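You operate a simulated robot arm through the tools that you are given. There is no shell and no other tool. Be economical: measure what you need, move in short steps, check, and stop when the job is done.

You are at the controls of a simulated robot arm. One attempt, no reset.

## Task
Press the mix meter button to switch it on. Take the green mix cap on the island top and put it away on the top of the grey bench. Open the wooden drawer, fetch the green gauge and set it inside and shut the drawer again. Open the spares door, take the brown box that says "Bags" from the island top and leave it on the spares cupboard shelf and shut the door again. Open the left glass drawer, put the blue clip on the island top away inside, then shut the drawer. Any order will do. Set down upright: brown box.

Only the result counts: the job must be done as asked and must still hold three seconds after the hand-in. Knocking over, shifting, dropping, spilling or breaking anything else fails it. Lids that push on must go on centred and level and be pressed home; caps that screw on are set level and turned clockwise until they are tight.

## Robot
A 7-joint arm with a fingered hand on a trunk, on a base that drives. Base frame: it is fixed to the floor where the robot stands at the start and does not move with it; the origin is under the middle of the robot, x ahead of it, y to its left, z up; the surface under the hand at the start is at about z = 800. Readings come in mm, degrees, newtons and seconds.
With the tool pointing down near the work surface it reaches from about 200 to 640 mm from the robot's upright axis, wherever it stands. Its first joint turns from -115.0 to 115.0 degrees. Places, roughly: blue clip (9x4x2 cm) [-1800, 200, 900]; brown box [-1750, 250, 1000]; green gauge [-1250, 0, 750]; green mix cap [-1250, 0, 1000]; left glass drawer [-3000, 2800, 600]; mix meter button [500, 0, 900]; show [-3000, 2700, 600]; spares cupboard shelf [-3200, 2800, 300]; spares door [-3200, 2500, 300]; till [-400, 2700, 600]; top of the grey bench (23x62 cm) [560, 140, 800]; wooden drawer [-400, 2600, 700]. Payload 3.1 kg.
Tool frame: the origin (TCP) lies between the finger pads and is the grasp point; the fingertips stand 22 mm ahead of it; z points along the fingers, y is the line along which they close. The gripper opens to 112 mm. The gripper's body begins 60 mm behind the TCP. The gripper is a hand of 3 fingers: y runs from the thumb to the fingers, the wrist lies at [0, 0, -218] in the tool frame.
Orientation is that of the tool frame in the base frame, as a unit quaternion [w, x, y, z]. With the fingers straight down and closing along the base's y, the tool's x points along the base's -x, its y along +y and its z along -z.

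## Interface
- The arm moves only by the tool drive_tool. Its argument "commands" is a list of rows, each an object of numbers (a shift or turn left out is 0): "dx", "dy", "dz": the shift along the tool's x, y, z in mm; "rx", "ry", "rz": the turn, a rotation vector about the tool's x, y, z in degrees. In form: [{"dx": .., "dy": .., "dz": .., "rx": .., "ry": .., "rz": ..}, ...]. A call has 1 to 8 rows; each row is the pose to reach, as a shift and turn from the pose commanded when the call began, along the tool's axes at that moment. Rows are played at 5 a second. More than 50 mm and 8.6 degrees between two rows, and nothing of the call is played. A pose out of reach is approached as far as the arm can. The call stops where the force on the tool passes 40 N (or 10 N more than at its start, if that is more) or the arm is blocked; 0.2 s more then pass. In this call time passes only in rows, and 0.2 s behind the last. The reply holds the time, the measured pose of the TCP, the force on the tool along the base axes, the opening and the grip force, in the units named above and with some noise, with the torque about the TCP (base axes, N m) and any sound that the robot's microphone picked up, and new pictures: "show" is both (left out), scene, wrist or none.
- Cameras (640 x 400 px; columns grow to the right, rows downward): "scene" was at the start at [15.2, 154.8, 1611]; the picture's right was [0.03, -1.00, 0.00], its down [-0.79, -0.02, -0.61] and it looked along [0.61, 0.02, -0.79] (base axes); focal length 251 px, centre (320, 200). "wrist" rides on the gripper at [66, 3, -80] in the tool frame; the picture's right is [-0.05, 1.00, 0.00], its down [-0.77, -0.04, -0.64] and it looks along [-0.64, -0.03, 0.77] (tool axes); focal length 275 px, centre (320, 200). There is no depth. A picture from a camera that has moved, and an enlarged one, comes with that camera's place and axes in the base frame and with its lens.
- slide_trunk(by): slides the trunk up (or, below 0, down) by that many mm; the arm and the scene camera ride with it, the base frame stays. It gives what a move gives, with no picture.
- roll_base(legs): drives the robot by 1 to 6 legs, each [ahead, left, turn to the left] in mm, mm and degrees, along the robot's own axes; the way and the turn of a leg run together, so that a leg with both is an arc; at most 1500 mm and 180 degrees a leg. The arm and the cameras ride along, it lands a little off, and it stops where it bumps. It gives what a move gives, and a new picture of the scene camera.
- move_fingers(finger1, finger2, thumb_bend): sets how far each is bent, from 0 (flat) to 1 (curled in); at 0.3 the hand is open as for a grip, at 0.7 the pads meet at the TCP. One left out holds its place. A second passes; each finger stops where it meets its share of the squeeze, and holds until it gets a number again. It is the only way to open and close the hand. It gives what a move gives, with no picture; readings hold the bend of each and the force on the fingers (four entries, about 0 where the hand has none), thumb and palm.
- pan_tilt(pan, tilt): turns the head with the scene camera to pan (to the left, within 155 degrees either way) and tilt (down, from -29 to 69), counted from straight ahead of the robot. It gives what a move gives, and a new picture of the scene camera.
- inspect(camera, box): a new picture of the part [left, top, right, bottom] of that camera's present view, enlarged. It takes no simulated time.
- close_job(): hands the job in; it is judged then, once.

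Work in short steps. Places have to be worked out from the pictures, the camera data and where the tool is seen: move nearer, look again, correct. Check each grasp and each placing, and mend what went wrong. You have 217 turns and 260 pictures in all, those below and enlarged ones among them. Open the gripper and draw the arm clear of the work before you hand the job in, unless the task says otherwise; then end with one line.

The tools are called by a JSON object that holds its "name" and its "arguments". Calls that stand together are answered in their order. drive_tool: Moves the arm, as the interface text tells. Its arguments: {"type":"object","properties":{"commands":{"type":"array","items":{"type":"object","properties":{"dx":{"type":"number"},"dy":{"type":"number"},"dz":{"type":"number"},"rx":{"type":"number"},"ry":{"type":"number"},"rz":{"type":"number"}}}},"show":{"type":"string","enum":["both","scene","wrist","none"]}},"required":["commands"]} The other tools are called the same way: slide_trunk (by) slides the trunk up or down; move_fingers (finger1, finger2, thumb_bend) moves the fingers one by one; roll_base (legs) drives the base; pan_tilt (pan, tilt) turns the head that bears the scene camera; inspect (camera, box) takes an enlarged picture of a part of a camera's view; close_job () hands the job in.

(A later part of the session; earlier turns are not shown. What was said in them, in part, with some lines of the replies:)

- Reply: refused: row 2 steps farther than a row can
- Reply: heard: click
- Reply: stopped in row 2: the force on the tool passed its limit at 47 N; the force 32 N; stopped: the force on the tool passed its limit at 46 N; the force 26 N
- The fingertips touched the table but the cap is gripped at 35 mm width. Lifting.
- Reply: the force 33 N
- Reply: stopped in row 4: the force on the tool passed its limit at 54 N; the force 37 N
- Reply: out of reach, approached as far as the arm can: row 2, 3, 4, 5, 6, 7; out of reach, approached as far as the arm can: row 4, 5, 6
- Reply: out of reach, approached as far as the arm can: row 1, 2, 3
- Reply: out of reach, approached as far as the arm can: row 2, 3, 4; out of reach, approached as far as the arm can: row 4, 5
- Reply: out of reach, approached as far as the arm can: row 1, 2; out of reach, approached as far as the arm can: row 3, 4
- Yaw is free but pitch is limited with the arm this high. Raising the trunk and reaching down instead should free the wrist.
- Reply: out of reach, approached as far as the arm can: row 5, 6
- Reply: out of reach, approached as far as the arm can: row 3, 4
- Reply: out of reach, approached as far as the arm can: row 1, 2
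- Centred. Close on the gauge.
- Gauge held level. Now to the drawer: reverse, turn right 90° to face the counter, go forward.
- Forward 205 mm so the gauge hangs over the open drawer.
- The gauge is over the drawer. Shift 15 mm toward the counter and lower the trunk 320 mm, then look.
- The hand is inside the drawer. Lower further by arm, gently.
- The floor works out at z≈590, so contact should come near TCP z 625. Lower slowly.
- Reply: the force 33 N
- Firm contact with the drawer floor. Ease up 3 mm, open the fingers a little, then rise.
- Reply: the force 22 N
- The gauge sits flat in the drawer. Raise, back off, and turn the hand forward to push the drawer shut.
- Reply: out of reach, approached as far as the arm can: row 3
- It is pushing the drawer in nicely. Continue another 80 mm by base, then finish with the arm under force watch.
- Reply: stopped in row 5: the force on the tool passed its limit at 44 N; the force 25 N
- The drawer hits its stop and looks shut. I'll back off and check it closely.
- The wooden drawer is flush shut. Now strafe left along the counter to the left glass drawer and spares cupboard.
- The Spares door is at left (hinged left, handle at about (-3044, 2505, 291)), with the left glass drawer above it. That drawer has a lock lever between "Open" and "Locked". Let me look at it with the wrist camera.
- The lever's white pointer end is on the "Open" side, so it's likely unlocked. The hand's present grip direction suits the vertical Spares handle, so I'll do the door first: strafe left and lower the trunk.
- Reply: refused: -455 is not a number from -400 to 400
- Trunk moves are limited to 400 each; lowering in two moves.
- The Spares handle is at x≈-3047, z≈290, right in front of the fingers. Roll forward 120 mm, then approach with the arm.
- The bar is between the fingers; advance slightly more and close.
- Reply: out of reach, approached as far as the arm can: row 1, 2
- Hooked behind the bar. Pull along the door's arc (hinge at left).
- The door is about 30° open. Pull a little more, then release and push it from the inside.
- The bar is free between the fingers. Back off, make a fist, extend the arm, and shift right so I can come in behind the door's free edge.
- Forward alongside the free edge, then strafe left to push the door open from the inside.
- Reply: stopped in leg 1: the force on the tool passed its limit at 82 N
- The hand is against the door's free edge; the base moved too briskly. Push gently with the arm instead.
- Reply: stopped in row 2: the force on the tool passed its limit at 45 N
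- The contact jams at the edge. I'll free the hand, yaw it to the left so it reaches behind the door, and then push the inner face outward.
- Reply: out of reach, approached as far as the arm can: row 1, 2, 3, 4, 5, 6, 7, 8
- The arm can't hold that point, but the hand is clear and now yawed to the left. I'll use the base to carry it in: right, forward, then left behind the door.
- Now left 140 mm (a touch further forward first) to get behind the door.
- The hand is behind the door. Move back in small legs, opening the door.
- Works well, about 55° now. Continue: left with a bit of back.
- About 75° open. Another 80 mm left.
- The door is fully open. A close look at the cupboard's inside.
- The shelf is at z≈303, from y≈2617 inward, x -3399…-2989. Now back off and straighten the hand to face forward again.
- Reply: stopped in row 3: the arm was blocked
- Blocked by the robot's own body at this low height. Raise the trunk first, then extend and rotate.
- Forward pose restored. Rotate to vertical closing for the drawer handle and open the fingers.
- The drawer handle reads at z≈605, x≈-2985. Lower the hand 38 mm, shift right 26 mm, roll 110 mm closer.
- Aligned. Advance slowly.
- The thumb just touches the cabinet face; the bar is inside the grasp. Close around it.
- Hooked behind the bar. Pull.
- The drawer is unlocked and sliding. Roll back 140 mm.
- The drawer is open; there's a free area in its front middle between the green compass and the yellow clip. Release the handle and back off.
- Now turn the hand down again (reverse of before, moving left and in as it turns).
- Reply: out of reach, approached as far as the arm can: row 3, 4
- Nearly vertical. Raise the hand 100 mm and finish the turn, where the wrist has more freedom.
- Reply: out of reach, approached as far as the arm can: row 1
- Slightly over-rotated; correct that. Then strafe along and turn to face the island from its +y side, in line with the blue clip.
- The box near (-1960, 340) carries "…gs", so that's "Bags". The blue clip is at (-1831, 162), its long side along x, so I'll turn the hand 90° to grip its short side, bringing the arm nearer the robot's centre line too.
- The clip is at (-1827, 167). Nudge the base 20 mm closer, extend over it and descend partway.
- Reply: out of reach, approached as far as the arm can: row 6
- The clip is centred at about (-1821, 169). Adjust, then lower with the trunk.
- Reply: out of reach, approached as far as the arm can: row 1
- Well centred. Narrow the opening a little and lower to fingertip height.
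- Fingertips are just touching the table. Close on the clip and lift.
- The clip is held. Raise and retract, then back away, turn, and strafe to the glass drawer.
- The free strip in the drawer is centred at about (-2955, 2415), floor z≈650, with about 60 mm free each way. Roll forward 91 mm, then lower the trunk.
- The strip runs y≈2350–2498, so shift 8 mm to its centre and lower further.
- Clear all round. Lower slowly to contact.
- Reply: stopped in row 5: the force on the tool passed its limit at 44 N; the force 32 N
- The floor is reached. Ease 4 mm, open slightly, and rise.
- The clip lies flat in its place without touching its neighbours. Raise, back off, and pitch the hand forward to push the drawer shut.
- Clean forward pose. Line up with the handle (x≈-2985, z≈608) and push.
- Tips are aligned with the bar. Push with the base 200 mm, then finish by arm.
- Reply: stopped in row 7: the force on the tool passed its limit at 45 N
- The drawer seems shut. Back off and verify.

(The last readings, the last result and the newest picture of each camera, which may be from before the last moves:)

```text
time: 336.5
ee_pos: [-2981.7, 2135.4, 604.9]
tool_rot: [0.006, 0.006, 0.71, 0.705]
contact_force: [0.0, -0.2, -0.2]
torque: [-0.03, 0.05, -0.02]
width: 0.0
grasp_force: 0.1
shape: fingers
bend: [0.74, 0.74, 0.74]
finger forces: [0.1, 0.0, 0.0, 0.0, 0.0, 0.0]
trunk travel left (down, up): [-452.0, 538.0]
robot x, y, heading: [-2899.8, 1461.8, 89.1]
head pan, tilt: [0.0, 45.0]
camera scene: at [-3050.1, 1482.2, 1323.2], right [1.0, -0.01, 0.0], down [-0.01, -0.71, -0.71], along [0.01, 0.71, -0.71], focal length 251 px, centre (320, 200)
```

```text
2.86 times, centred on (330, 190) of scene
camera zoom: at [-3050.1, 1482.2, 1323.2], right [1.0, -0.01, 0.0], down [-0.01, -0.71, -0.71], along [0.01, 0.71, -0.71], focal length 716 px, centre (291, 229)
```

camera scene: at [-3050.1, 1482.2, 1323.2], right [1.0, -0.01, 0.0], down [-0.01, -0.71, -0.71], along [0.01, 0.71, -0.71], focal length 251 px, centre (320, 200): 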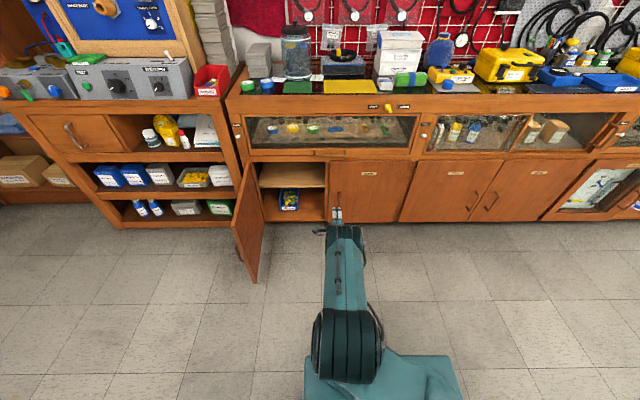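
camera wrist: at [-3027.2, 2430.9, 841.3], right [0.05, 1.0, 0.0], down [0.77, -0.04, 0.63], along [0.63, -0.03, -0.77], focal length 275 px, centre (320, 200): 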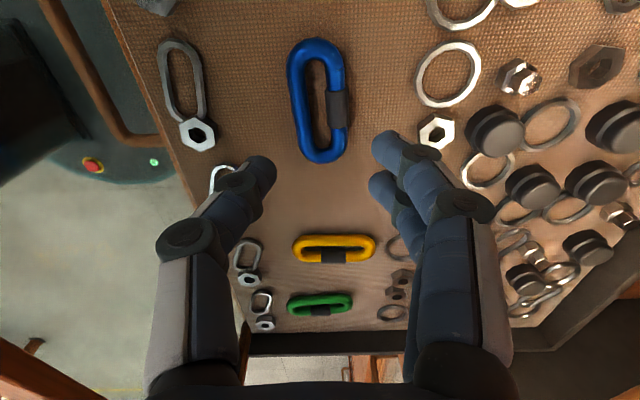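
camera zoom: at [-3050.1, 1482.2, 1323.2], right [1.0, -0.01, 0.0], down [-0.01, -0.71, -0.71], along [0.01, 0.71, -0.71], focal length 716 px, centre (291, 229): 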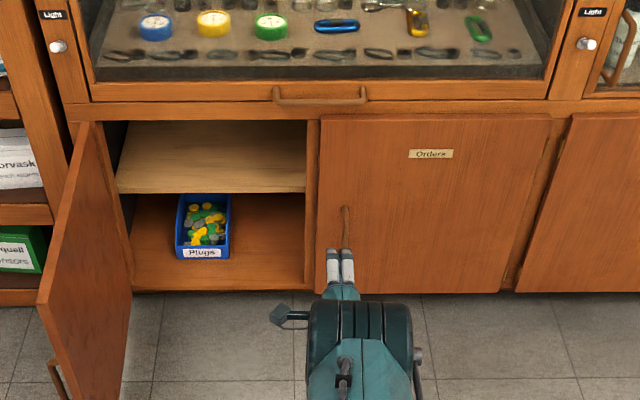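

The glass drawer is flush and the clip lies inside. Now the "Bags" box: raise the trunk, drive back to the island's +y side, and look at it.

{"name": "slide_trunk", "arguments": {"by": 400}}

{"name": "roll_base", "arguments": {"legs": [[0, -855, 0.9], [0, 0, -180], [150, 0, 0]]}}

{"name": "inspect", "arguments": {"camera": "wrist", "box": [0, 0, 640, 400]}}

```text
time: 340.3
ee_pos: [-2979.8, 2134.7, 1003.9]
tool_rot: [0.004, 0.006, 0.71, 0.705]
contact_force: [-0.1, 0.0, -0.4]
torque: [-0.04, 0.0, 0.01]
width: 0.1
grasp_force: 0.2
shape: fingers
bend: [0.74, 0.74, 0.74]
finger forces: [0.0, 0.1, 0.0, 0.0, 0.1, 0.1]
trunk travel left (down, up): [-852.0, 138.0]
robot x, y, heading: [-2900.3, 1458.8, 89.3]
head pan, tilt: [0.0, 45.0]
```

```text
time: 352.9
ee_pos: [-1902.1, 640.0, 1004.1]
tool_rot: [0.704, 0.709, 0.028, 0.03]
contact_force: [0.2, -0.1, 0.9]
torque: [-0.01, 0.05, 0.01]
width: 0.0
grasp_force: 0.0
shape: fingers
bend: [0.74, 0.74, 0.74]
finger forces: [0.0, 0.1, 0.0, 0.0, 0.0, 0.1]
trunk travel left (down, up): [-852.0, 138.0]
robot x, y, heading: [-2051.1, 1302.6, -85.3]
head pan, tilt: [0.0, 45.0]
camera scene: at [-1895.2, 1294.5, 1723.2], right [-1.0, -0.08, 0.0], down [-0.06, 0.7, -0.71], along [0.06, -0.7, -0.71], focal length 251 px, centre (320, 200)
```

scene: 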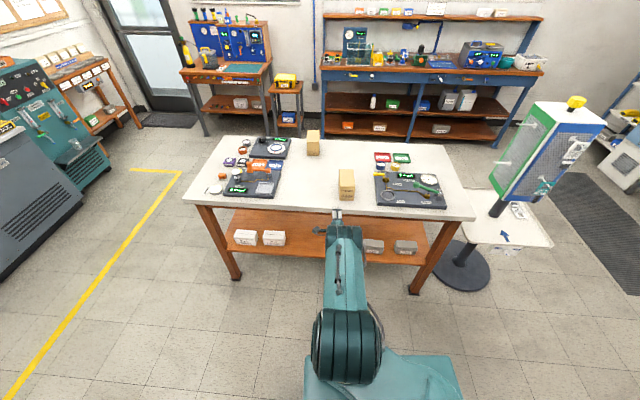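

```text
1.00 times, centred on (320, 200) of wrist (not enlarged: the box is as wide or as high as the picture)
camera zoom: at [-1843.5, 726.1, 1006.7], right [-0.05, -0.01, 1.0], down [-0.82, 0.57, -0.03], along [-0.57, -0.82, -0.04], focal length 275 px, centre (320, 200)
```

zoom: 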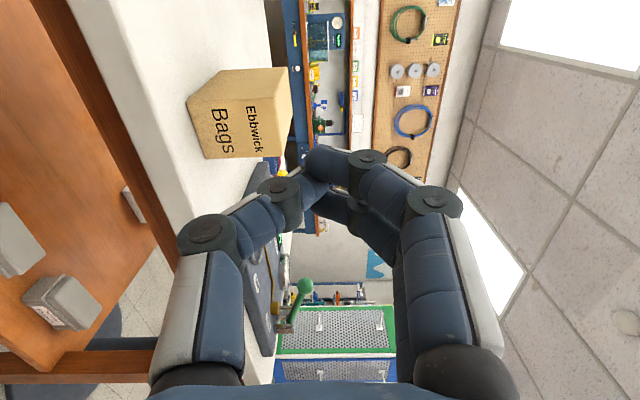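

The box says "Ebbwick Bags". Look closer to measure it.

{"name": "inspect", "arguments": {"camera": "wrist", "box": [160, 50, 320, 170]}}

{"name": "inspect", "arguments": {"camera": "scene", "box": [290, 120, 410, 220]}}

```text
3.33 times, centred on (240, 110) of wrist
camera zoom: at [-1843.5, 726.1, 1006.7], right [-0.05, -0.01, 1.0], down [-0.82, 0.57, -0.03], along [-0.57, -0.82, -0.04], focal length 918 px, centre (587, 500)
```

zoom: 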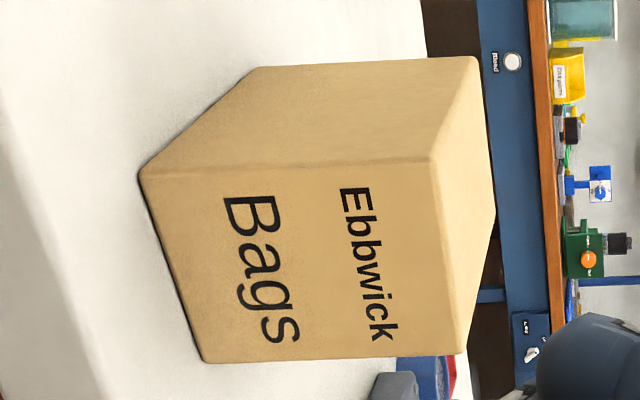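

```text
4.00 times, centred on (350, 170) of scene
camera zoom: at [-1895.2, 1294.5, 1723.2], right [-1.0, -0.08, 0.0], down [-0.06, 0.7, -0.71], along [0.06, -0.7, -0.71], focal length 1003 px, centre (200, 320)
```

zoom: 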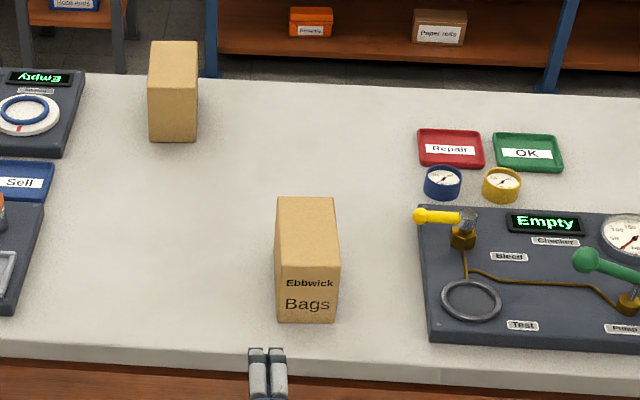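

The box is about 75 wide × 132 deep × 87 high, centred near (-1952, 366), and my present heading is aligned with it. I'll try rolling the hand so it closes horizontally with the wrist camera on top (a camera beneath would hit the table).

{"name": "drive_tool", "arguments": {"commands": [{"rz": 8}, {"rz": 16}, {"rz": 24}, {"rz": 32}, {"rz": 40}, {"rz": 48}, {"rz": 56}, {"rz": 64}], "show": "none"}}

{"name": "drive_tool", "arguments": {"commands": [{"rz": 8}, {"rz": 16}, {"rz": 24}, {"rz": 26}], "show": "none"}}

```text
time: 354.7
ee_pos: [-1903.4, 640.4, 1004.9]
tool_rot: [0.581, 0.616, -0.353, 0.398]
contact_force: [0.5, -0.4, -0.2]
torque: [0.0, 0.01, 0.05]
width: 0.2
grasp_force: 0.1
shape: fingers
bend: [0.74, 0.74, 0.74]
finger forces: [0.1, 0.0, 0.0, 0.0, 0.0, 0.0]
trunk travel left (down, up): [-852.0, 138.0]
robot x, y, heading: [-2047.6, 1304.2, -85.2]
head pan, tilt: [0.0, 45.0]
```

```text
time: 355.7
ee_pos: [-1903.0, 639.6, 1005.0]
tool_rot: [0.476, 0.521, -0.482, 0.519]
contact_force: [-0.1, 0.1, 0.7]
torque: [-0.01, 0.02, 0.01]
width: 0.0
grasp_force: 0.0
shape: fingers
bend: [0.74, 0.74, 0.74]
finger forces: [0.1, 0.0, 0.0, 0.0, 0.0, 0.0]
trunk travel left (down, up): [-852.0, 138.0]
robot x, y, heading: [-2047.8, 1300.4, -85.3]
head pan, tilt: [0.0, 45.0]
```

That worked: camera on top, closing horizontally, pointing along the box. Open the hand, shift right 63 mm, lower to z≈905 and roll in.

{"name": "move_fingers", "arguments": {"finger1": 0.34, "finger2": 0.34, "thumb_bend": 0.34}}

{"name": "roll_base", "arguments": {"legs": [[60, -63, 0]]}}

{"name": "slide_trunk", "arguments": {"by": -99}}

{"name": "inspect", "arguments": {"camera": "wrist", "box": [0, 0, 640, 400]}}

```text
time: 356.7
ee_pos: [-1903.8, 640.0, 1004.8]
tool_rot: [0.478, 0.521, -0.482, 0.518]
contact_force: [0.1, -0.9, 0.7]
torque: [0.02, -0.02, -0.02]
width: 100.2
grasp_force: 0.1
shape: fingers
bend: [0.34, 0.34, 0.34]
finger forces: [0.0, 0.1, 0.1, 0.0, 0.1, 0.0]
trunk travel left (down, up): [-852.0, 138.0]
robot x, y, heading: [-2051.3, 1301.2, -85.0]
head pan, tilt: [0.0, 45.0]
```

```text
time: 357.8
ee_pos: [-1961.8, 575.4, 1005.5]
tool_rot: [0.477, 0.521, -0.483, 0.518]
contact_force: [0.0, 0.0, -0.9]
torque: [-0.02, 0.01, 0.01]
width: 99.8
grasp_force: 0.0
shape: fingers
bend: [0.34, 0.34, 0.34]
finger forces: [0.0, 0.0, 0.1, 0.0, 0.1, 0.0]
trunk travel left (down, up): [-852.0, 138.0]
robot x, y, heading: [-2105.3, 1243.5, -85.4]
head pan, tilt: [0.0, 45.0]
camera scene: at [-1954.1, 1229.7, 1723.2], right [-1.0, -0.08, 0.0], down [-0.06, 0.7, -0.71], along [0.06, -0.7, -0.71], focal length 251 px, centre (320, 200)
```

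scene: 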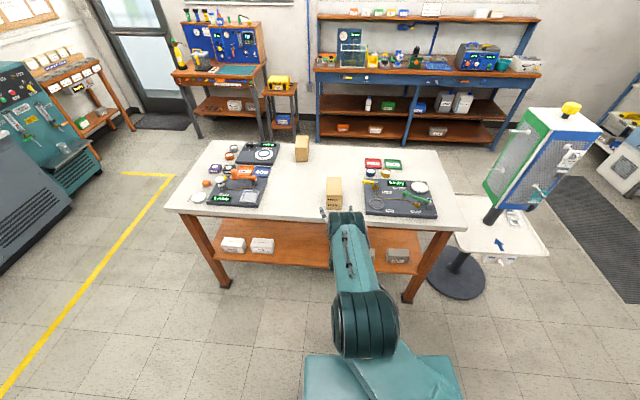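

```text
time: 359.1
ee_pos: [-1961.3, 576.3, 905.3]
tool_rot: [0.477, 0.521, -0.482, 0.518]
contact_force: [-0.6, -0.4, 0.2]
torque: [-0.02, -0.01, 0.03]
width: 100.2
grasp_force: 0.0
shape: fingers
bend: [0.34, 0.34, 0.34]
finger forces: [0.1, 0.1, 0.1, 0.0, 0.0, 0.1]
trunk travel left (down, up): [-753.0, 237.0]
robot x, y, heading: [-2109.0, 1241.5, -85.2]
head pan, tilt: [0.0, 45.0]
```

```text
1.00 times, centred on (320, 200) of wrist (not enlarged: the box is as wide or as high as the picture)
camera zoom: at [-1971.0, 656.4, 971.7], right [-1.0, -0.08, -0.05], down [-0.01, 0.64, -0.77], along [0.09, -0.76, -0.64], focal length 275 px, centre (320, 200)
```

zoom: 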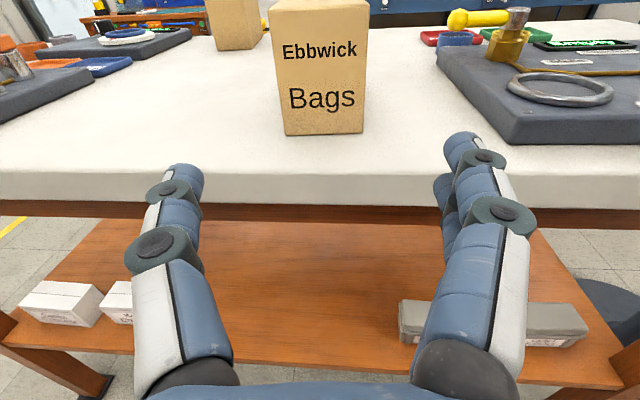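

Nicely centred on the box. Roll 140 mm ahead, then creep in with the arm.

{"name": "roll_base", "arguments": {"legs": [[140, 0, 0]]}}

{"name": "inspect", "arguments": {"camera": "wrist", "box": [0, 0, 640, 400]}}

```text
time: 360.5
ee_pos: [-1946.8, 433.9, 905.5]
tool_rot: [0.477, 0.522, -0.482, 0.518]
contact_force: [-0.1, 0.2, 0.7]
torque: [0.0, 0.01, -0.03]
width: 100.2
grasp_force: 0.1
shape: fingers
bend: [0.34, 0.34, 0.34]
finger forces: [0.0, 0.1, 0.1, 0.0, 0.0, 0.0]
trunk travel left (down, up): [-753.0, 237.0]
robot x, y, heading: [-2094.0, 1100.6, -85.1]
head pan, tilt: [0.0, 45.0]
camera scene: at [-1941.1, 1088.5, 1624.2], right [-1.0, -0.09, 0.0], down [-0.06, 0.71, -0.71], along [0.06, -0.7, -0.71], focal length 251 px, centre (320, 200)
```

scene: 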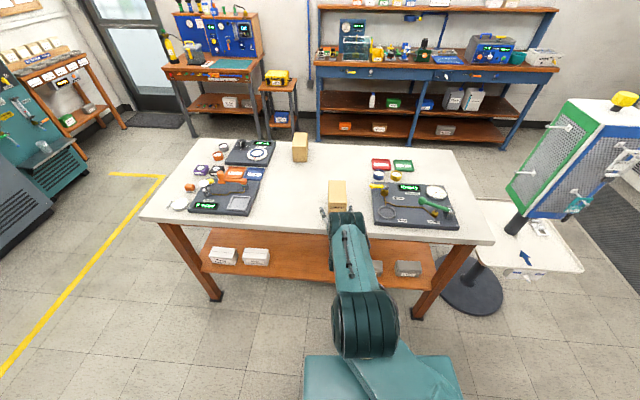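

```text
1.00 times, centred on (320, 200) of wrist (not enlarged: the box is as wide or as high as the picture)
camera zoom: at [-1956.9, 514.8, 971.1], right [-1.0, -0.08, -0.05], down [-0.02, 0.64, -0.77], along [0.09, -0.76, -0.64], focal length 275 px, centre (320, 200)
```

zoom: 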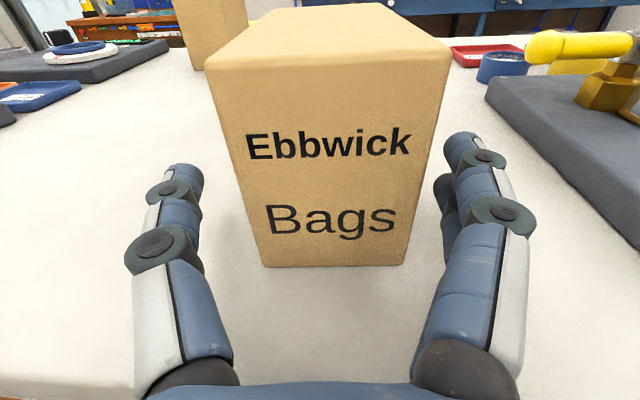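

Shift 4 mm right and advance 58 mm.

{"name": "drive_tool", "arguments": {"commands": [{"dy": 4, "dz": 12}, {"dy": 4, "dz": 26}, {"dy": 4, "dz": 40}, {"dy": 4, "dz": 50}, {"dy": 4, "dz": 58}], "show": "wrist"}}

```text
time: 361.7
ee_pos: [-1945.4, 378.0, 906.5]
tool_rot: [0.476, 0.522, -0.481, 0.519]
contact_force: [-0.1, 0.3, -0.1]
torque: [-0.02, 0.03, 0.0]
width: 100.8
grasp_force: 0.4
shape: fingers
bend: [0.34, 0.34, 0.34]
finger forces: [0.3, 0.2, 0.0, 0.1, 0.6, 0.0]
trunk travel left (down, up): [-753.0, 237.0]
robot x, y, heading: [-2097.2, 1100.4, -85.0]
head pan, tilt: [0.0, 45.0]
camera wrist: at [-1956.5, 458.3, 971.3], right [-1.0, -0.08, -0.05], down [-0.02, 0.64, -0.77], along [0.1, -0.76, -0.64], focal length 275 px, centre (320, 200)
```

wrist: 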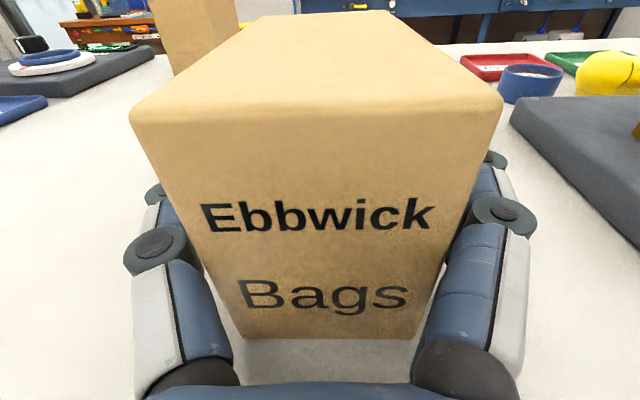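

The box is fully between the fingers. Close.

{"name": "move_fingers", "arguments": {"finger1": 0.7, "finger2": 0.7, "thumb_bend": 0.7}}

{"name": "slide_trunk", "arguments": {"by": 20}}

{"name": "inspect", "arguments": {"camera": "wrist", "box": [0, 0, 640, 400]}}

```text
time: 362.7
ee_pos: [-1946.7, 376.8, 906.8]
tool_rot: [0.476, 0.522, -0.482, 0.518]
contact_force: [0.3, 0.0, -0.1]
torque: [-0.01, 0.0, 0.07]
width: 65.0
grasp_force: 31.3
shape: fingers
bend: [0.51, 0.51, 0.57]
finger forces: [15.1, 15.0, 0.1, 0.0, 31.7, 0.1]
trunk travel left (down, up): [-753.0, 237.0]
robot x, y, heading: [-2099.4, 1097.5, -84.9]
head pan, tilt: [0.0, 45.0]
```

```text
time: 363.3
ee_pos: [-1947.6, 377.4, 924.7]
tool_rot: [0.476, 0.523, -0.481, 0.519]
contact_force: [0.1, 0.2, -1.3]
torque: [0.08, -0.01, 0.02]
width: 65.3
grasp_force: 31.1
shape: fingers
bend: [0.51, 0.51, 0.57]
finger forces: [15.2, 15.3, 0.0, 0.0, 31.4, 0.0]
trunk travel left (down, up): [-773.0, 217.0]
robot x, y, heading: [-2096.8, 1098.2, -84.7]
head pan, tilt: [0.0, 45.0]
```

```text
1.00 times, centred on (320, 200) of wrist (not enlarged: the box is as wide or as high as the picture)
camera zoom: at [-1956.4, 457.9, 990.8], right [-1.0, -0.08, -0.05], down [-0.02, 0.64, -0.77], along [0.09, -0.76, -0.64], focal length 275 px, centre (320, 200)
```

zoom: 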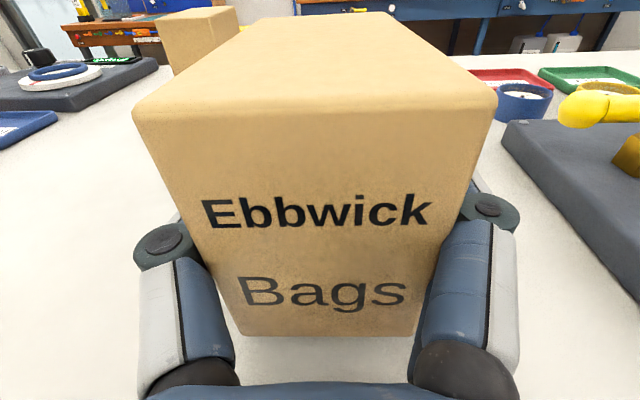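

The box is held firmly and lifted. Raise, back off, turn to face the cupboard, and strafe across.

{"name": "slide_trunk", "arguments": {"by": 60}}

{"name": "roll_base", "arguments": {"legs": [[-360, 0, 0], [0, 0, 175]]}}

```text
time: 364.3
ee_pos: [-1945.1, 377.3, 985.5]
tool_rot: [0.476, 0.522, -0.482, 0.518]
contact_force: [-0.4, 1.1, -3.0]
torque: [0.09, 0.04, 0.03]
width: 65.3
grasp_force: 30.8
shape: fingers
bend: [0.51, 0.51, 0.57]
finger forces: [15.3, 15.3, 0.0, 0.0, 31.3, 0.1]
trunk travel left (down, up): [-833.0, 157.0]
robot x, y, heading: [-2096.7, 1097.8, -85.1]
head pan, tilt: [0.0, 45.0]
```

```text
time: 373.7
ee_pos: [-2174.6, 2185.9, 985.8]
tool_rot: [-0.484, 0.516, 0.487, 0.511]
contact_force: [0.1, 0.4, -1.9]
torque: [-0.1, 0.0, 0.02]
width: 64.8
grasp_force: 26.5
shape: fingers
bend: [0.51, 0.51, 0.57]
finger forces: [12.8, 13.0, 0.1, 0.0, 26.7, 0.1]
trunk travel left (down, up): [-833.0, 157.0]
robot x, y, heading: [-2125.0, 1453.7, 86.8]
head pan, tilt: [0.0, 45.0]
camera scene: at [-2276.9, 1480.6, 1704.2], right [1.0, -0.05, 0.0], down [-0.04, -0.71, -0.71], along [0.04, 0.71, -0.71], focal length 251 px, centre (320, 200)
```

scene: 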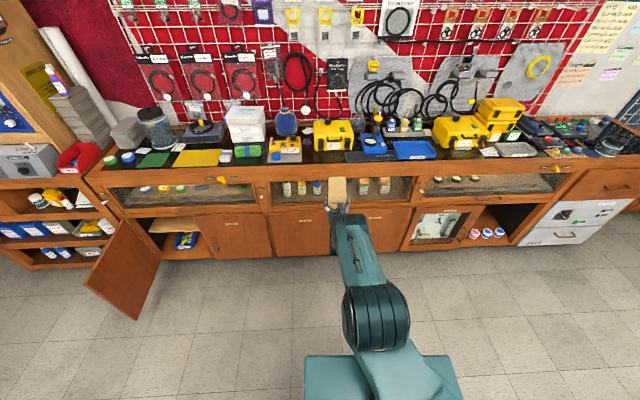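

Strafe left to the cupboard, straightening the heading on the way, then lower the trunk.

{"name": "roll_base", "arguments": {"legs": [[-100, 0, 3.2], [0, 980, 0]]}}

{"name": "slide_trunk", "arguments": {"by": -400}}

{"name": "slide_trunk", "arguments": {"by": -190}}

{"name": "inspect", "arguments": {"camera": "wrist", "box": [0, 0, 640, 400]}}

{"name": "inspect", "arguments": {"camera": "scene", "box": [120, 50, 520, 300]}}

```text
time: 379.6
ee_pos: [-3198.2, 2084.4, 986.1]
tool_rot: [-0.496, 0.505, 0.5, 0.499]
contact_force: [-0.3, -0.7, -2.8]
torque: [-0.06, 0.0, -0.02]
width: 64.6
grasp_force: 26.2
shape: fingers
bend: [0.51, 0.51, 0.57]
finger forces: [12.7, 13.1, 0.1, 0.0, 26.8, 0.0]
trunk travel left (down, up): [-833.0, 157.0]
robot x, y, heading: [-3116.7, 1352.3, 89.7]
head pan, tilt: [0.0, 45.0]
camera scene: at [-3268.7, 1374.0, 1704.1], right [1.0, 0.0, 0.0], down [0.0, -0.71, -0.71], along [0.0, 0.71, -0.71], focal length 251 px, centre (320, 200)
```

scene: 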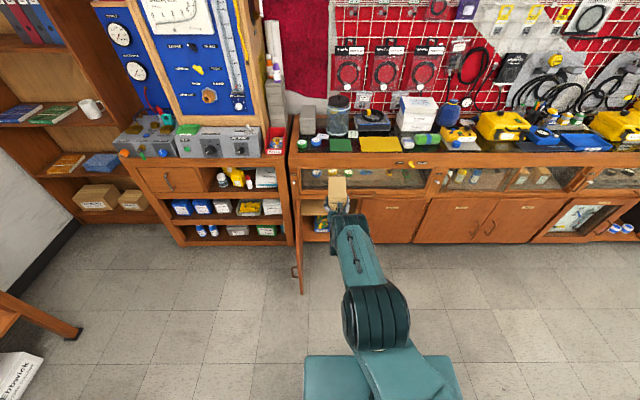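

```text
time: 383.4
ee_pos: [-3198.1, 2083.0, 586.1]
tool_rot: [-0.496, 0.505, 0.499, 0.5]
contact_force: [-0.3, 0.4, -3.1]
torque: [-0.07, 0.01, -0.01]
width: 64.6
grasp_force: 26.3
shape: fingers
bend: [0.51, 0.51, 0.57]
finger forces: [12.8, 12.9, 0.0, 0.0, 26.7, 0.0]
trunk travel left (down, up): [-433.0, 557.0]
robot x, y, heading: [-3117.5, 1352.5, 89.6]
head pan, tilt: [0.0, 45.0]
```

```text
time: 385.5
ee_pos: [-3198.3, 2083.4, 395.4]
tool_rot: [-0.496, 0.505, 0.499, 0.499]
contact_force: [0.2, 0.7, -2.3]
torque: [-0.1, 0.02, 0.01]
width: 64.6
grasp_force: 26.3
shape: fingers
bend: [0.51, 0.51, 0.57]
finger forces: [12.8, 13.0, 0.0, 0.0, 26.8, 0.0]
trunk travel left (down, up): [-243.0, 747.0]
robot x, y, heading: [-3114.4, 1349.9, 89.9]
head pan, tilt: [0.0, 45.0]
```

```text
1.00 times, centred on (320, 200) of wrist (not enlarged: the box is as wide or as high as the picture)
camera zoom: at [-3195.7, 2004.2, 461.0], right [1.0, -0.01, -0.05], down [-0.04, -0.64, -0.77], along [-0.02, 0.77, -0.64], focal length 275 px, centre (320, 200)
```

zoom: 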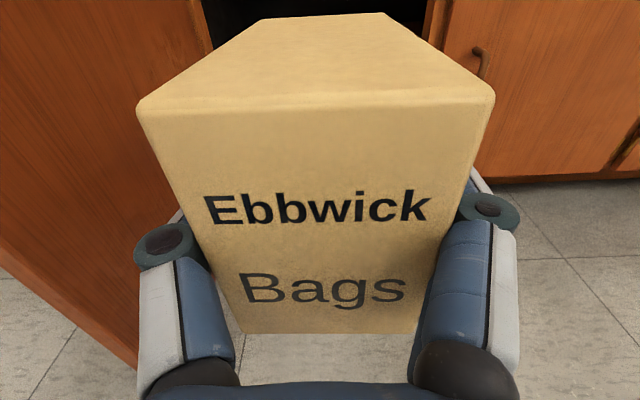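

```text
1.60 times, centred on (320, 175) of scene
camera zoom: at [-3268.3, 1373.6, 1114.2], right [1.0, 0.0, 0.0], down [0.0, -0.71, -0.71], along [0.0, 0.71, -0.71], focal length 401 px, centre (320, 240)
```

zoom: 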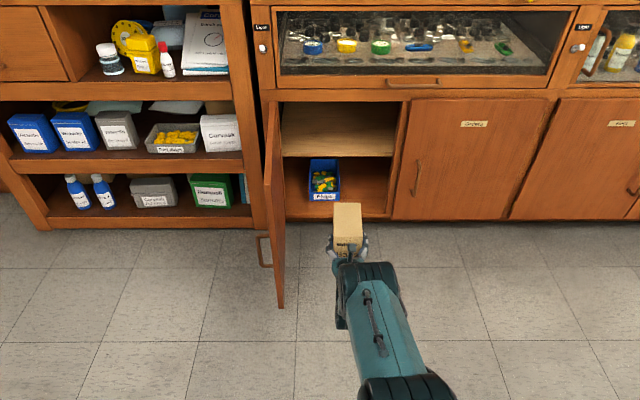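

The door stands at about 90° and the box is lined up; the shelf top is z≈309 with its front edge at y≈2610. Drive in.

{"name": "roll_base", "arguments": {"legs": [[400, 0, 0]]}}

{"name": "inspect", "arguments": {"camera": "wrist", "box": [0, 0, 640, 400]}}

```text
time: 388.0
ee_pos: [-3192.9, 2482.6, 395.7]
tool_rot: [-0.496, 0.505, 0.499, 0.5]
contact_force: [0.4, 0.4, -2.5]
torque: [-0.14, 0.01, 0.04]
width: 64.7
grasp_force: 26.3
shape: fingers
bend: [0.51, 0.51, 0.57]
finger forces: [12.7, 13.0, 0.1, 0.1, 26.5, 0.0]
trunk travel left (down, up): [-243.0, 747.0]
robot x, y, heading: [-3115.1, 1753.4, 89.4]
head pan, tilt: [0.0, 45.0]
camera scene: at [-3266.0, 1773.4, 1114.2], right [1.0, -0.01, 0.0], down [0.0, -0.71, -0.71], along [0.0, 0.71, -0.71], focal length 251 px, centre (320, 200)
```

scene: 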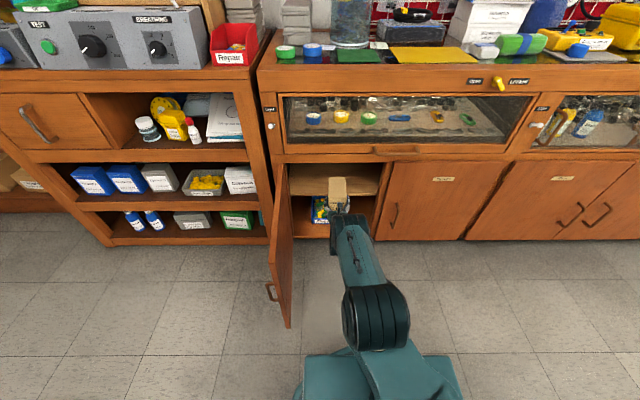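

```text
1.00 times, centred on (320, 200) of wrist (not enlarged: the box is as wide or as high as the picture)
camera zoom: at [-3192.1, 2403.8, 460.9], right [1.0, -0.01, -0.05], down [-0.04, -0.64, -0.77], along [-0.02, 0.77, -0.64], focal length 275 px, centre (320, 200)
```

zoom: 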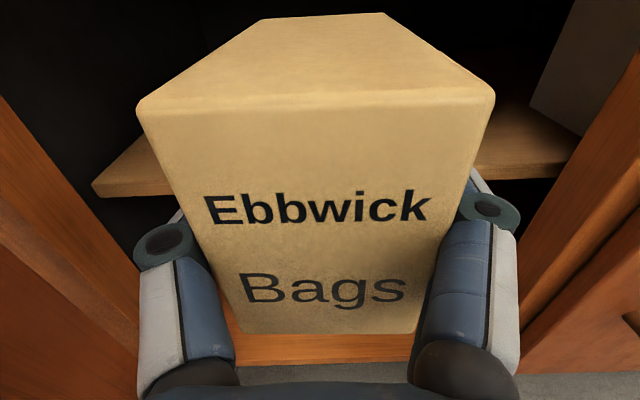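

Shelf edge at z≈310–322; box bottom about 344. Raise 12 mm for safety and go in 228 mm.

{"name": "slide_trunk", "arguments": {"by": 12}}

{"name": "roll_base", "arguments": {"legs": [[228, 0, 0]]}}

{"name": "inspect", "arguments": {"camera": "wrist", "box": [0, 0, 640, 400]}}

```text
time: 388.6
ee_pos: [-3194.5, 2482.3, 406.9]
tool_rot: [-0.495, 0.506, 0.498, 0.501]
contact_force: [-0.2, 0.5, -3.0]
torque: [-0.1, 0.0, 0.0]
width: 64.7
grasp_force: 26.3
shape: fingers
bend: [0.51, 0.51, 0.57]
finger forces: [12.8, 13.0, 0.0, 0.1, 26.5, 0.0]
trunk travel left (down, up): [-255.0, 735.0]
robot x, y, heading: [-3110.4, 1751.3, 89.2]
head pan, tilt: [0.0, 45.0]
```

```text
time: 390.3
ee_pos: [-3189.5, 2709.5, 407.2]
tool_rot: [-0.494, 0.507, 0.498, 0.501]
contact_force: [0.3, 0.1, -2.4]
torque: [-0.13, 0.02, -0.01]
width: 64.6
grasp_force: 25.8
shape: fingers
bend: [0.51, 0.51, 0.57]
finger forces: [12.8, 13.0, 0.0, 0.0, 26.6, 0.0]
trunk travel left (down, up): [-255.0, 735.0]
robot x, y, heading: [-3109.3, 1981.7, 89.3]
head pan, tilt: [0.0, 45.0]
camera scene: at [-3263.8, 2001.0, 1126.2], right [1.0, -0.01, 0.0], down [-0.01, -0.71, -0.71], along [0.01, 0.71, -0.71], focal length 251 px, centre (320, 200)
```

scene: 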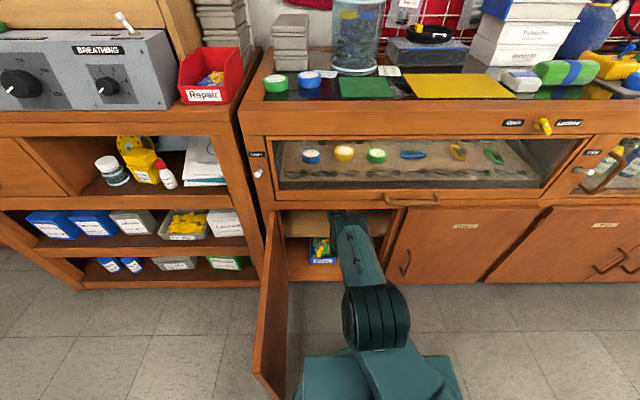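

```text
1.00 times, centred on (320, 200) of wrist (not enlarged: the box is as wide or as high as the picture)
camera zoom: at [-3187.1, 2631.1, 472.9], right [1.0, -0.02, -0.05], down [-0.05, -0.64, -0.77], along [-0.02, 0.77, -0.64], focal length 275 px, centre (320, 200)
```

zoom: 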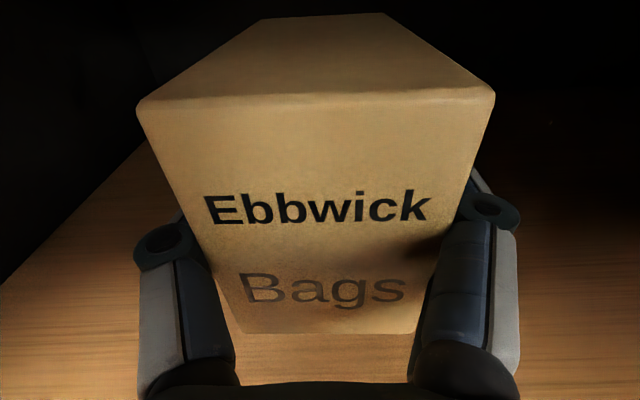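

The box is over the shelf, with shelf showing in front of it. Lower gently (tool x points up).

{"name": "drive_tool", "arguments": {"commands": [{"dx": -10}, {"dx": -18}, {"dx": -24}, {"dx": -29}, {"dx": -33}, {"dx": -37}, {"dx": -41}, {"dx": -45}], "show": "wrist"}}

```text
time: 392.1
ee_pos: [-3188.2, 2710.5, 364.9]
tool_rot: [-0.496, 0.506, 0.497, 0.502]
contact_force: [-0.1, 0.0, 4.6]
torque: [0.01, -0.04, -0.02]
width: 64.7
grasp_force: 26.2
shape: fingers
bend: [0.51, 0.51, 0.57]
finger forces: [12.8, 12.9, 0.0, 0.0, 26.8, 0.0]
trunk travel left (down, up): [-255.0, 735.0]
robot x, y, heading: [-3107.2, 1980.1, 89.7]
head pan, tilt: [0.0, 45.0]
camera wrist: at [-3187.0, 2631.2, 429.0], right [1.0, -0.02, -0.05], down [-0.05, -0.64, -0.77], along [-0.02, 0.77, -0.64], focal length 275 px, centre (320, 200)
```

wrist: 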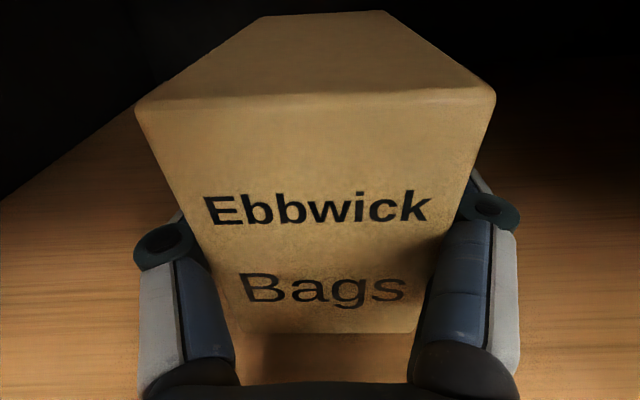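

Contact just starting (weight taken). A few more millimetres to seat it.

{"name": "drive_tool", "arguments": {"commands": [{"dx": -2}, {"dx": -4}, {"dx": -6}], "show": "none"}}

```text
time: 392.9
ee_pos: [-3189.1, 2710.2, 362.2]
tool_rot: [-0.499, 0.503, 0.494, 0.504]
contact_force: [-0.5, 4.7, 27.8]
torque: [0.06, 0.05, -0.09]
width: 64.6
grasp_force: 25.2
shape: fingers
bend: [0.51, 0.51, 0.57]
finger forces: [12.3, 12.8, 0.0, 0.0, 26.0, 0.0]
trunk travel left (down, up): [-255.0, 735.0]
robot x, y, heading: [-3114.7, 1977.2, 89.4]
head pan, tilt: [0.0, 45.0]
```

Seated. Ease 4 mm up, open the hand, and withdraw straight back.

{"name": "drive_tool", "arguments": {"commands": [{"dx": 4}], "show": "none"}}

{"name": "move_fingers", "arguments": {"finger1": 0.34, "finger2": 0.34, "thumb_bend": 0.34}}

{"name": "drive_tool", "arguments": {"commands": [{"dz": -15}, {"dz": -40}, {"dz": -70}, {"dz": -100}], "show": "wrist"}}

```text
time: 393.3
ee_pos: [-3189.3, 2710.0, 362.6]
tool_rot: [-0.496, 0.505, 0.496, 0.502]
contact_force: [-1.8, 9.9, 19.5]
torque: [0.2, 0.05, -0.02]
width: 64.9
grasp_force: 25.1
shape: fingers
bend: [0.51, 0.51, 0.57]
finger forces: [11.8, 11.9, 0.0, 0.1, 26.5, 0.0]
trunk travel left (down, up): [-255.0, 735.0]
robot x, y, heading: [-3109.2, 1980.8, 89.2]
head pan, tilt: [0.0, 45.0]
```

```text
time: 394.3
ee_pos: [-3188.4, 2708.8, 359.7]
tool_rot: [-0.494, 0.506, 0.497, 0.502]
contact_force: [0.6, 0.4, 1.2]
torque: [-0.04, 0.0, 0.0]
width: 100.1
grasp_force: 0.1
shape: fingers
bend: [0.34, 0.34, 0.34]
finger forces: [0.1, 0.0, 0.0, 0.1, 0.1, 0.0]
trunk travel left (down, up): [-255.0, 735.0]
robot x, y, heading: [-3111.3, 1979.7, 89.3]
head pan, tilt: [0.0, 45.0]
```

```text
time: 395.3
ee_pos: [-3191.6, 2607.7, 360.9]
tool_rot: [-0.495, 0.506, 0.498, 0.5]
contact_force: [-0.2, -1.2, -0.2]
torque: [-0.02, 0.01, 0.0]
width: 100.4
grasp_force: 0.0
shape: fingers
bend: [0.34, 0.34, 0.34]
finger forces: [0.1, 0.1, 0.0, 0.0, 0.1, 0.0]
trunk travel left (down, up): [-255.0, 735.0]
robot x, y, heading: [-3110.6, 1980.3, 89.4]
head pan, tilt: [0.0, 45.0]
camera wrist: at [-3189.3, 2529.5, 427.5], right [1.0, -0.02, -0.05], down [-0.05, -0.64, -0.77], along [-0.02, 0.77, -0.64], focal length 275 px, centre (320, 200)
```

wrist: 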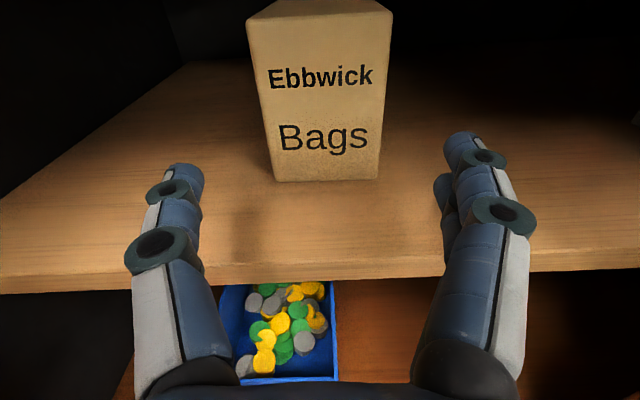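

The box stands upright on the shelf. Withdraw fully, make a fist above handle height, and go round to the outer side of the open door.

{"name": "roll_base", "arguments": {"legs": [[-640, 0, 0]]}}

{"name": "slide_trunk", "arguments": {"by": 100}}

{"name": "move_fingers", "arguments": {"finger1": 0.75, "finger2": 0.75, "thumb_bend": 0.75}}

{"name": "roll_base", "arguments": {"legs": [[0, 330, 0.5]]}}

```text
time: 398.8
ee_pos: [-3197.2, 1974.7, 361.4]
tool_rot: [-0.493, 0.508, 0.496, 0.503]
contact_force: [-0.3, -0.2, 0.0]
torque: [-0.03, -0.02, 0.0]
width: 100.1
grasp_force: 0.1
shape: fingers
bend: [0.34, 0.34, 0.34]
finger forces: [0.0, 0.0, 0.0, 0.0, 0.1, 0.0]
trunk travel left (down, up): [-255.0, 735.0]
robot x, y, heading: [-3119.5, 1344.7, 89.1]
head pan, tilt: [0.0, 45.0]
camera scene: at [-3272.2, 1367.2, 1126.2], right [1.0, -0.02, 0.0], down [-0.01, -0.71, -0.71], along [0.01, 0.71, -0.71], focal length 251 px, centre (320, 200)
```

scene: 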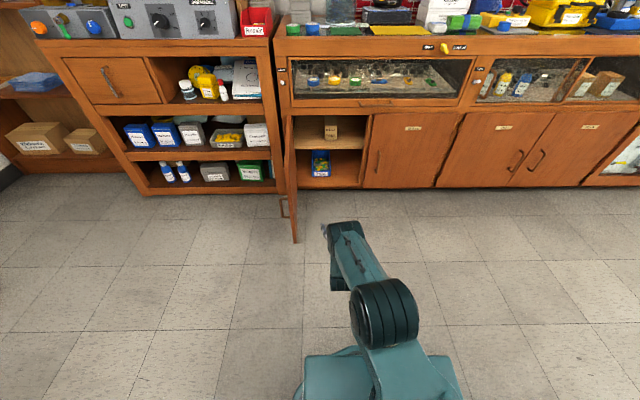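

```text
time: 400.1
ee_pos: [-3197.4, 1974.8, 462.5]
tool_rot: [-0.493, 0.508, 0.496, 0.502]
contact_force: [0.2, -0.8, 0.1]
torque: [-0.01, 0.0, 0.03]
width: 100.3
grasp_force: 0.0
shape: fingers
bend: [0.34, 0.34, 0.34]
finger forces: [0.1, 0.0, 0.0, 0.1, 0.0, 0.1]
trunk travel left (down, up): [-355.0, 635.0]
robot x, y, heading: [-3122.6, 1344.8, 89.1]
head pan, tilt: [0.0, 45.0]
```

```text
time: 401.1
ee_pos: [-3196.8, 1974.7, 461.8]
tool_rot: [-0.493, 0.508, 0.496, 0.503]
contact_force: [0.5, 0.9, 0.9]
torque: [0.02, 0.0, 0.01]
width: 0.1
grasp_force: 0.0
shape: fingers
bend: [0.74, 0.74, 0.73]
finger forces: [0.0, 0.1, 0.1, 0.0, 0.0, 0.0]
trunk travel left (down, up): [-355.0, 635.0]
robot x, y, heading: [-3115.6, 1342.7, 89.2]
head pan, tilt: [0.0, 45.0]
```

```text
time: 403.4
ee_pos: [-3541.0, 1977.2, 462.1]
tool_rot: [-0.497, 0.504, 0.501, 0.498]
contact_force: [1.3, -0.6, 0.5]
torque: [-0.02, 0.02, 0.03]
width: 0.1
grasp_force: 0.1
shape: fingers
bend: [0.74, 0.74, 0.73]
finger forces: [0.0, 0.1, 0.0, 0.0, 0.0, 0.0]
trunk travel left (down, up): [-355.0, 635.0]
robot x, y, heading: [-3455.5, 1342.0, 90.2]
head pan, tilt: [0.0, 45.0]
camera scene: at [-3608.9, 1368.0, 1226.2], right [1.0, 0.0, 0.0], down [0.0, -0.71, -0.71], along [0.0, 0.71, -0.71], focal length 251 px, centre (320, 200)
```

scene: 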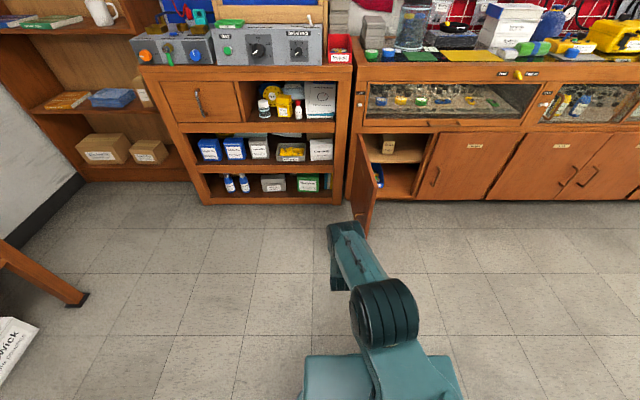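

Now forward beside the door's outer face, then strafe right to swing it.

{"name": "roll_base", "arguments": {"legs": [[250, 0, 0], [0, -120, 0]]}}

{"name": "roll_base", "arguments": {"legs": [[0, -100, 0], [0, -100, 0]]}}

```text
time: 406.0
ee_pos: [-3419.9, 2221.6, 461.5]
tool_rot: [-0.498, 0.503, 0.501, 0.498]
contact_force: [-0.5, -0.2, 0.2]
torque: [0.0, 0.03, -0.03]
width: 0.0
grasp_force: 0.0
shape: fingers
bend: [0.74, 0.74, 0.73]
finger forces: [0.0, 0.0, 0.1, 0.0, 0.0, 0.0]
trunk travel left (down, up): [-355.0, 635.0]
robot x, y, heading: [-3333.4, 1595.6, 90.3]
head pan, tilt: [0.0, 45.0]
camera scene: at [-3485.1, 1612.1, 1226.2], right [1.0, 0.0, 0.0], down [0.0, -0.71, -0.71], along [0.0, 0.71, -0.71], focal length 251 px, centre (320, 200)
```

scene: 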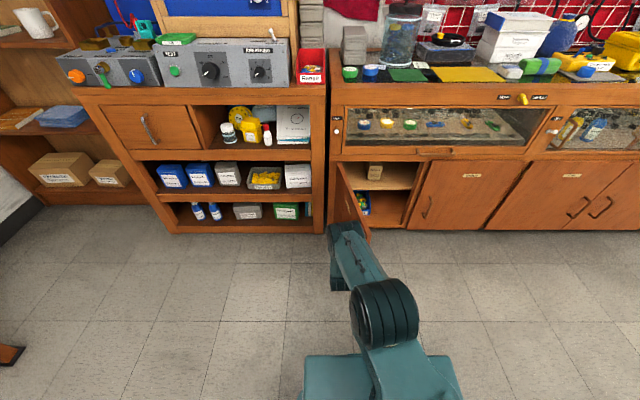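

```text
time: 407.9
ee_pos: [-3220.1, 2221.7, 462.1]
tool_rot: [-0.497, 0.504, 0.5, 0.499]
contact_force: [0.2, 0.4, -0.3]
torque: [0.0, 0.02, -0.01]
width: 0.0
grasp_force: 0.0
shape: fingers
bend: [0.74, 0.74, 0.73]
finger forces: [0.0, 0.1, 0.0, 0.0, 0.1, 0.0]
trunk travel left (down, up): [-355.0, 635.0]
robot x, y, heading: [-3136.4, 1594.2, 90.3]
head pan, tilt: [0.0, 45.0]
camera scene: at [-3285.1, 1612.2, 1226.2], right [1.0, 0.0, 0.0], down [0.0, -0.71, -0.71], along [0.0, 0.71, -0.71], focal length 251 px, centre (320, 200)
```

scene: 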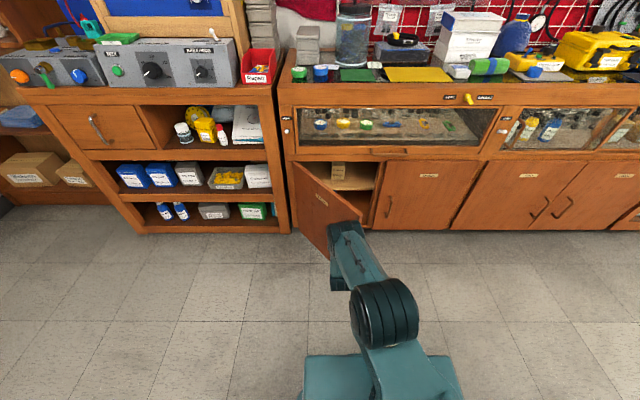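

Swinging shut nicely. Now push forward-right.

{"name": "roll_base", "arguments": {"legs": [[100, -60, 0], [100, -30, 0]]}}

{"name": "drive_tool", "arguments": {"commands": [{"dz": 10}, {"dz": 20}, {"dz": 30}, {"dz": 40}, {"dz": 50}, {"dz": 60}, {"dz": 70}, {"dz": 78}], "show": "scene"}}

```text
time: 409.9
ee_pos: [-3131.3, 2423.2, 461.6]
tool_rot: [-0.498, 0.503, 0.501, 0.498]
contact_force: [0.5, -0.1, 0.3]
torque: [-0.01, 0.01, -0.01]
width: 0.0
grasp_force: 0.0
shape: fingers
bend: [0.74, 0.74, 0.74]
finger forces: [0.0, 0.0, 0.1, 0.0, 0.1, 0.1]
trunk travel left (down, up): [-355.0, 635.0]
robot x, y, heading: [-3048.6, 1792.1, 90.1]
head pan, tilt: [0.0, 45.0]
camera scene: at [-3195.8, 1814.1, 1226.2], right [1.0, 0.0, 0.0], down [0.0, -0.71, -0.71], along [0.0, 0.71, -0.71], focal length 251 px, centre (320, 200)
```

scene: 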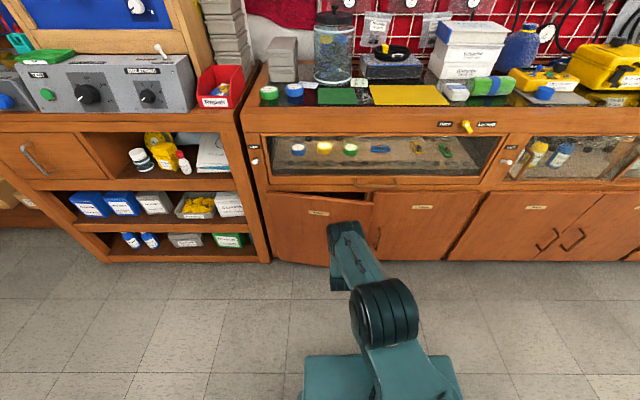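

```text
time: 411.7
ee_pos: [-3132.1, 2498.4, 460.7]
tool_rot: [-0.497, 0.503, 0.502, 0.498]
contact_force: [-1.5, -10.4, 2.1]
torque: [0.05, 0.01, 0.08]
width: 0.0
grasp_force: 8.0
shape: fingers
bend: [0.74, 0.74, 0.75]
finger forces: [0.0, 0.0, 0.0, 0.0, 16.1, 0.0]
trunk travel left (down, up): [-355.0, 635.0]
robot x, y, heading: [-3040.5, 1795.1, 90.0]
head pan, tilt: [0.0, 45.0]
camera scene: at [-3196.0, 1812.5, 1226.2], right [1.0, 0.0, 0.0], down [0.0, -0.71, -0.71], along [0.0, 0.71, -0.71], focal length 251 px, centre (320, 200)
```

scene: 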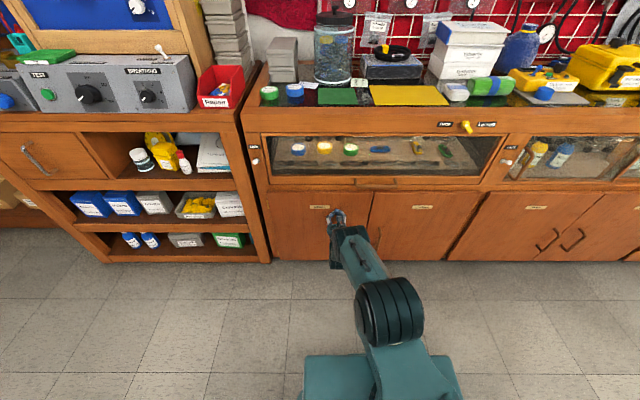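

Looks closed. One firmer push, then back off and inspect.

{"name": "drive_tool", "arguments": {"commands": [{"dz": 4}, {"dz": 8}], "show": "none"}}

{"name": "roll_base", "arguments": {"legs": [[-500, 0, 0]]}}

{"name": "inspect", "arguments": {"camera": "scene", "box": [220, 60, 460, 210]}}

```text
time: 412.2
ee_pos: [-3134.2, 2500.9, 459.8]
tool_rot: [-0.498, 0.502, 0.504, 0.496]
contact_force: [0.2, -19.2, 7.2]
torque: [0.2, -0.02, -0.09]
width: 0.0
grasp_force: 10.8
shape: fingers
bend: [0.75, 0.75, 0.77]
finger forces: [0.1, 0.1, 0.0, 0.0, 22.0, 0.1]
trunk travel left (down, up): [-355.0, 635.0]
robot x, y, heading: [-3047.0, 1790.5, 90.0]
head pan, tilt: [0.0, 45.0]
stopped in row 2: the force on the tool passed its limit at 45 N (the readings are from after the stop); the commanded pose is now the measured one
```

```text
time: 415.1
ee_pos: [-3135.1, 2010.2, 459.1]
tool_rot: [-0.499, 0.501, 0.506, 0.494]
contact_force: [0.5, 0.0, 0.3]
torque: [-0.02, 0.01, -0.01]
width: 0.2
grasp_force: 0.0
shape: fingers
bend: [0.74, 0.74, 0.74]
finger forces: [0.0, 0.1, 0.1, 0.0, 0.0, 0.1]
trunk travel left (down, up): [-355.0, 635.0]
robot x, y, heading: [-3039.5, 1300.9, 90.2]
head pan, tilt: [0.0, 45.0]
camera scene: at [-3193.1, 1320.4, 1226.2], right [1.0, 0.01, 0.0], down [0.01, -0.71, -0.71], along [-0.01, 0.71, -0.71], focal length 251 px, centre (320, 200)
```

scene: 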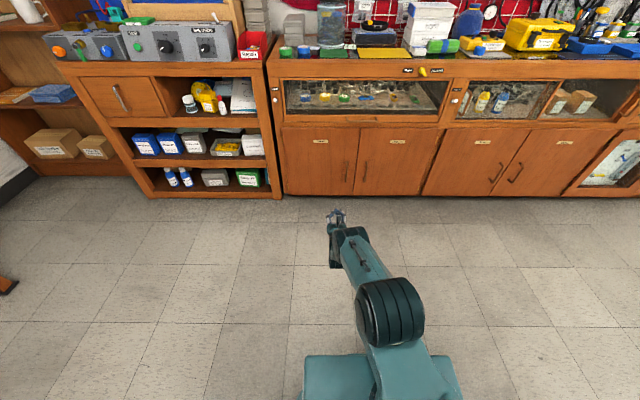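

```text
2.67 times, centred on (340, 135) of scene
camera zoom: at [-3193.1, 1320.4, 1226.2], right [1.0, 0.01, 0.0], down [0.01, -0.71, -0.71], along [-0.01, 0.71, -0.71], focal length 669 px, centre (267, 373)
```

zoom: 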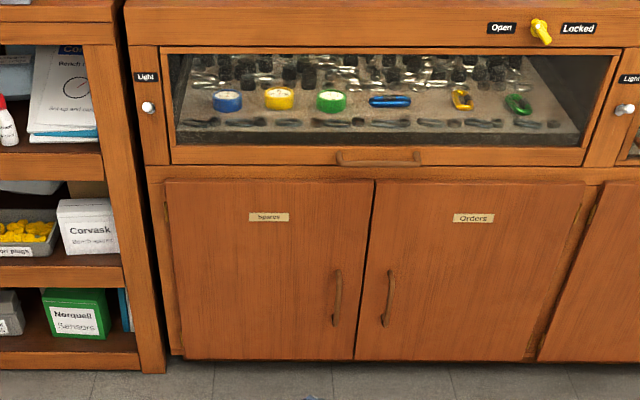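

The door and drawer are shut flush, with the clip visible inside. Open the hand and hand in.

{"name": "move_fingers", "arguments": {"finger1": 0.3, "finger2": 0.3, "thumb_bend": 0.3}}

{"name": "close_job", "arguments": {}}

```text
time: 416.1
ee_pos: [-3134.2, 2010.8, 459.2]
tool_rot: [-0.498, 0.502, 0.505, 0.495]
contact_force: [0.1, 0.7, -0.6]
torque: [0.04, -0.01, 0.0]
width: 111.1
grasp_force: 0.0
shape: fingers
bend: [0.3, 0.3, 0.3]
finger forces: [0.0, 0.0, 0.1, 0.0, 0.0, 0.0]
trunk travel left (down, up): [-355.0, 635.0]
robot x, y, heading: [-3040.0, 1301.0, 90.7]
head pan, tilt: [0.0, 45.0]
```

```text
The job is handed in.
```

The job is handed in: the mix meter is on, the green cap is on the grey bench, the gauge is in the shut wooden drawer, the clip is in the shut left glass drawer, and the "Bags" box stands upright on the spares shelf with the door shut.
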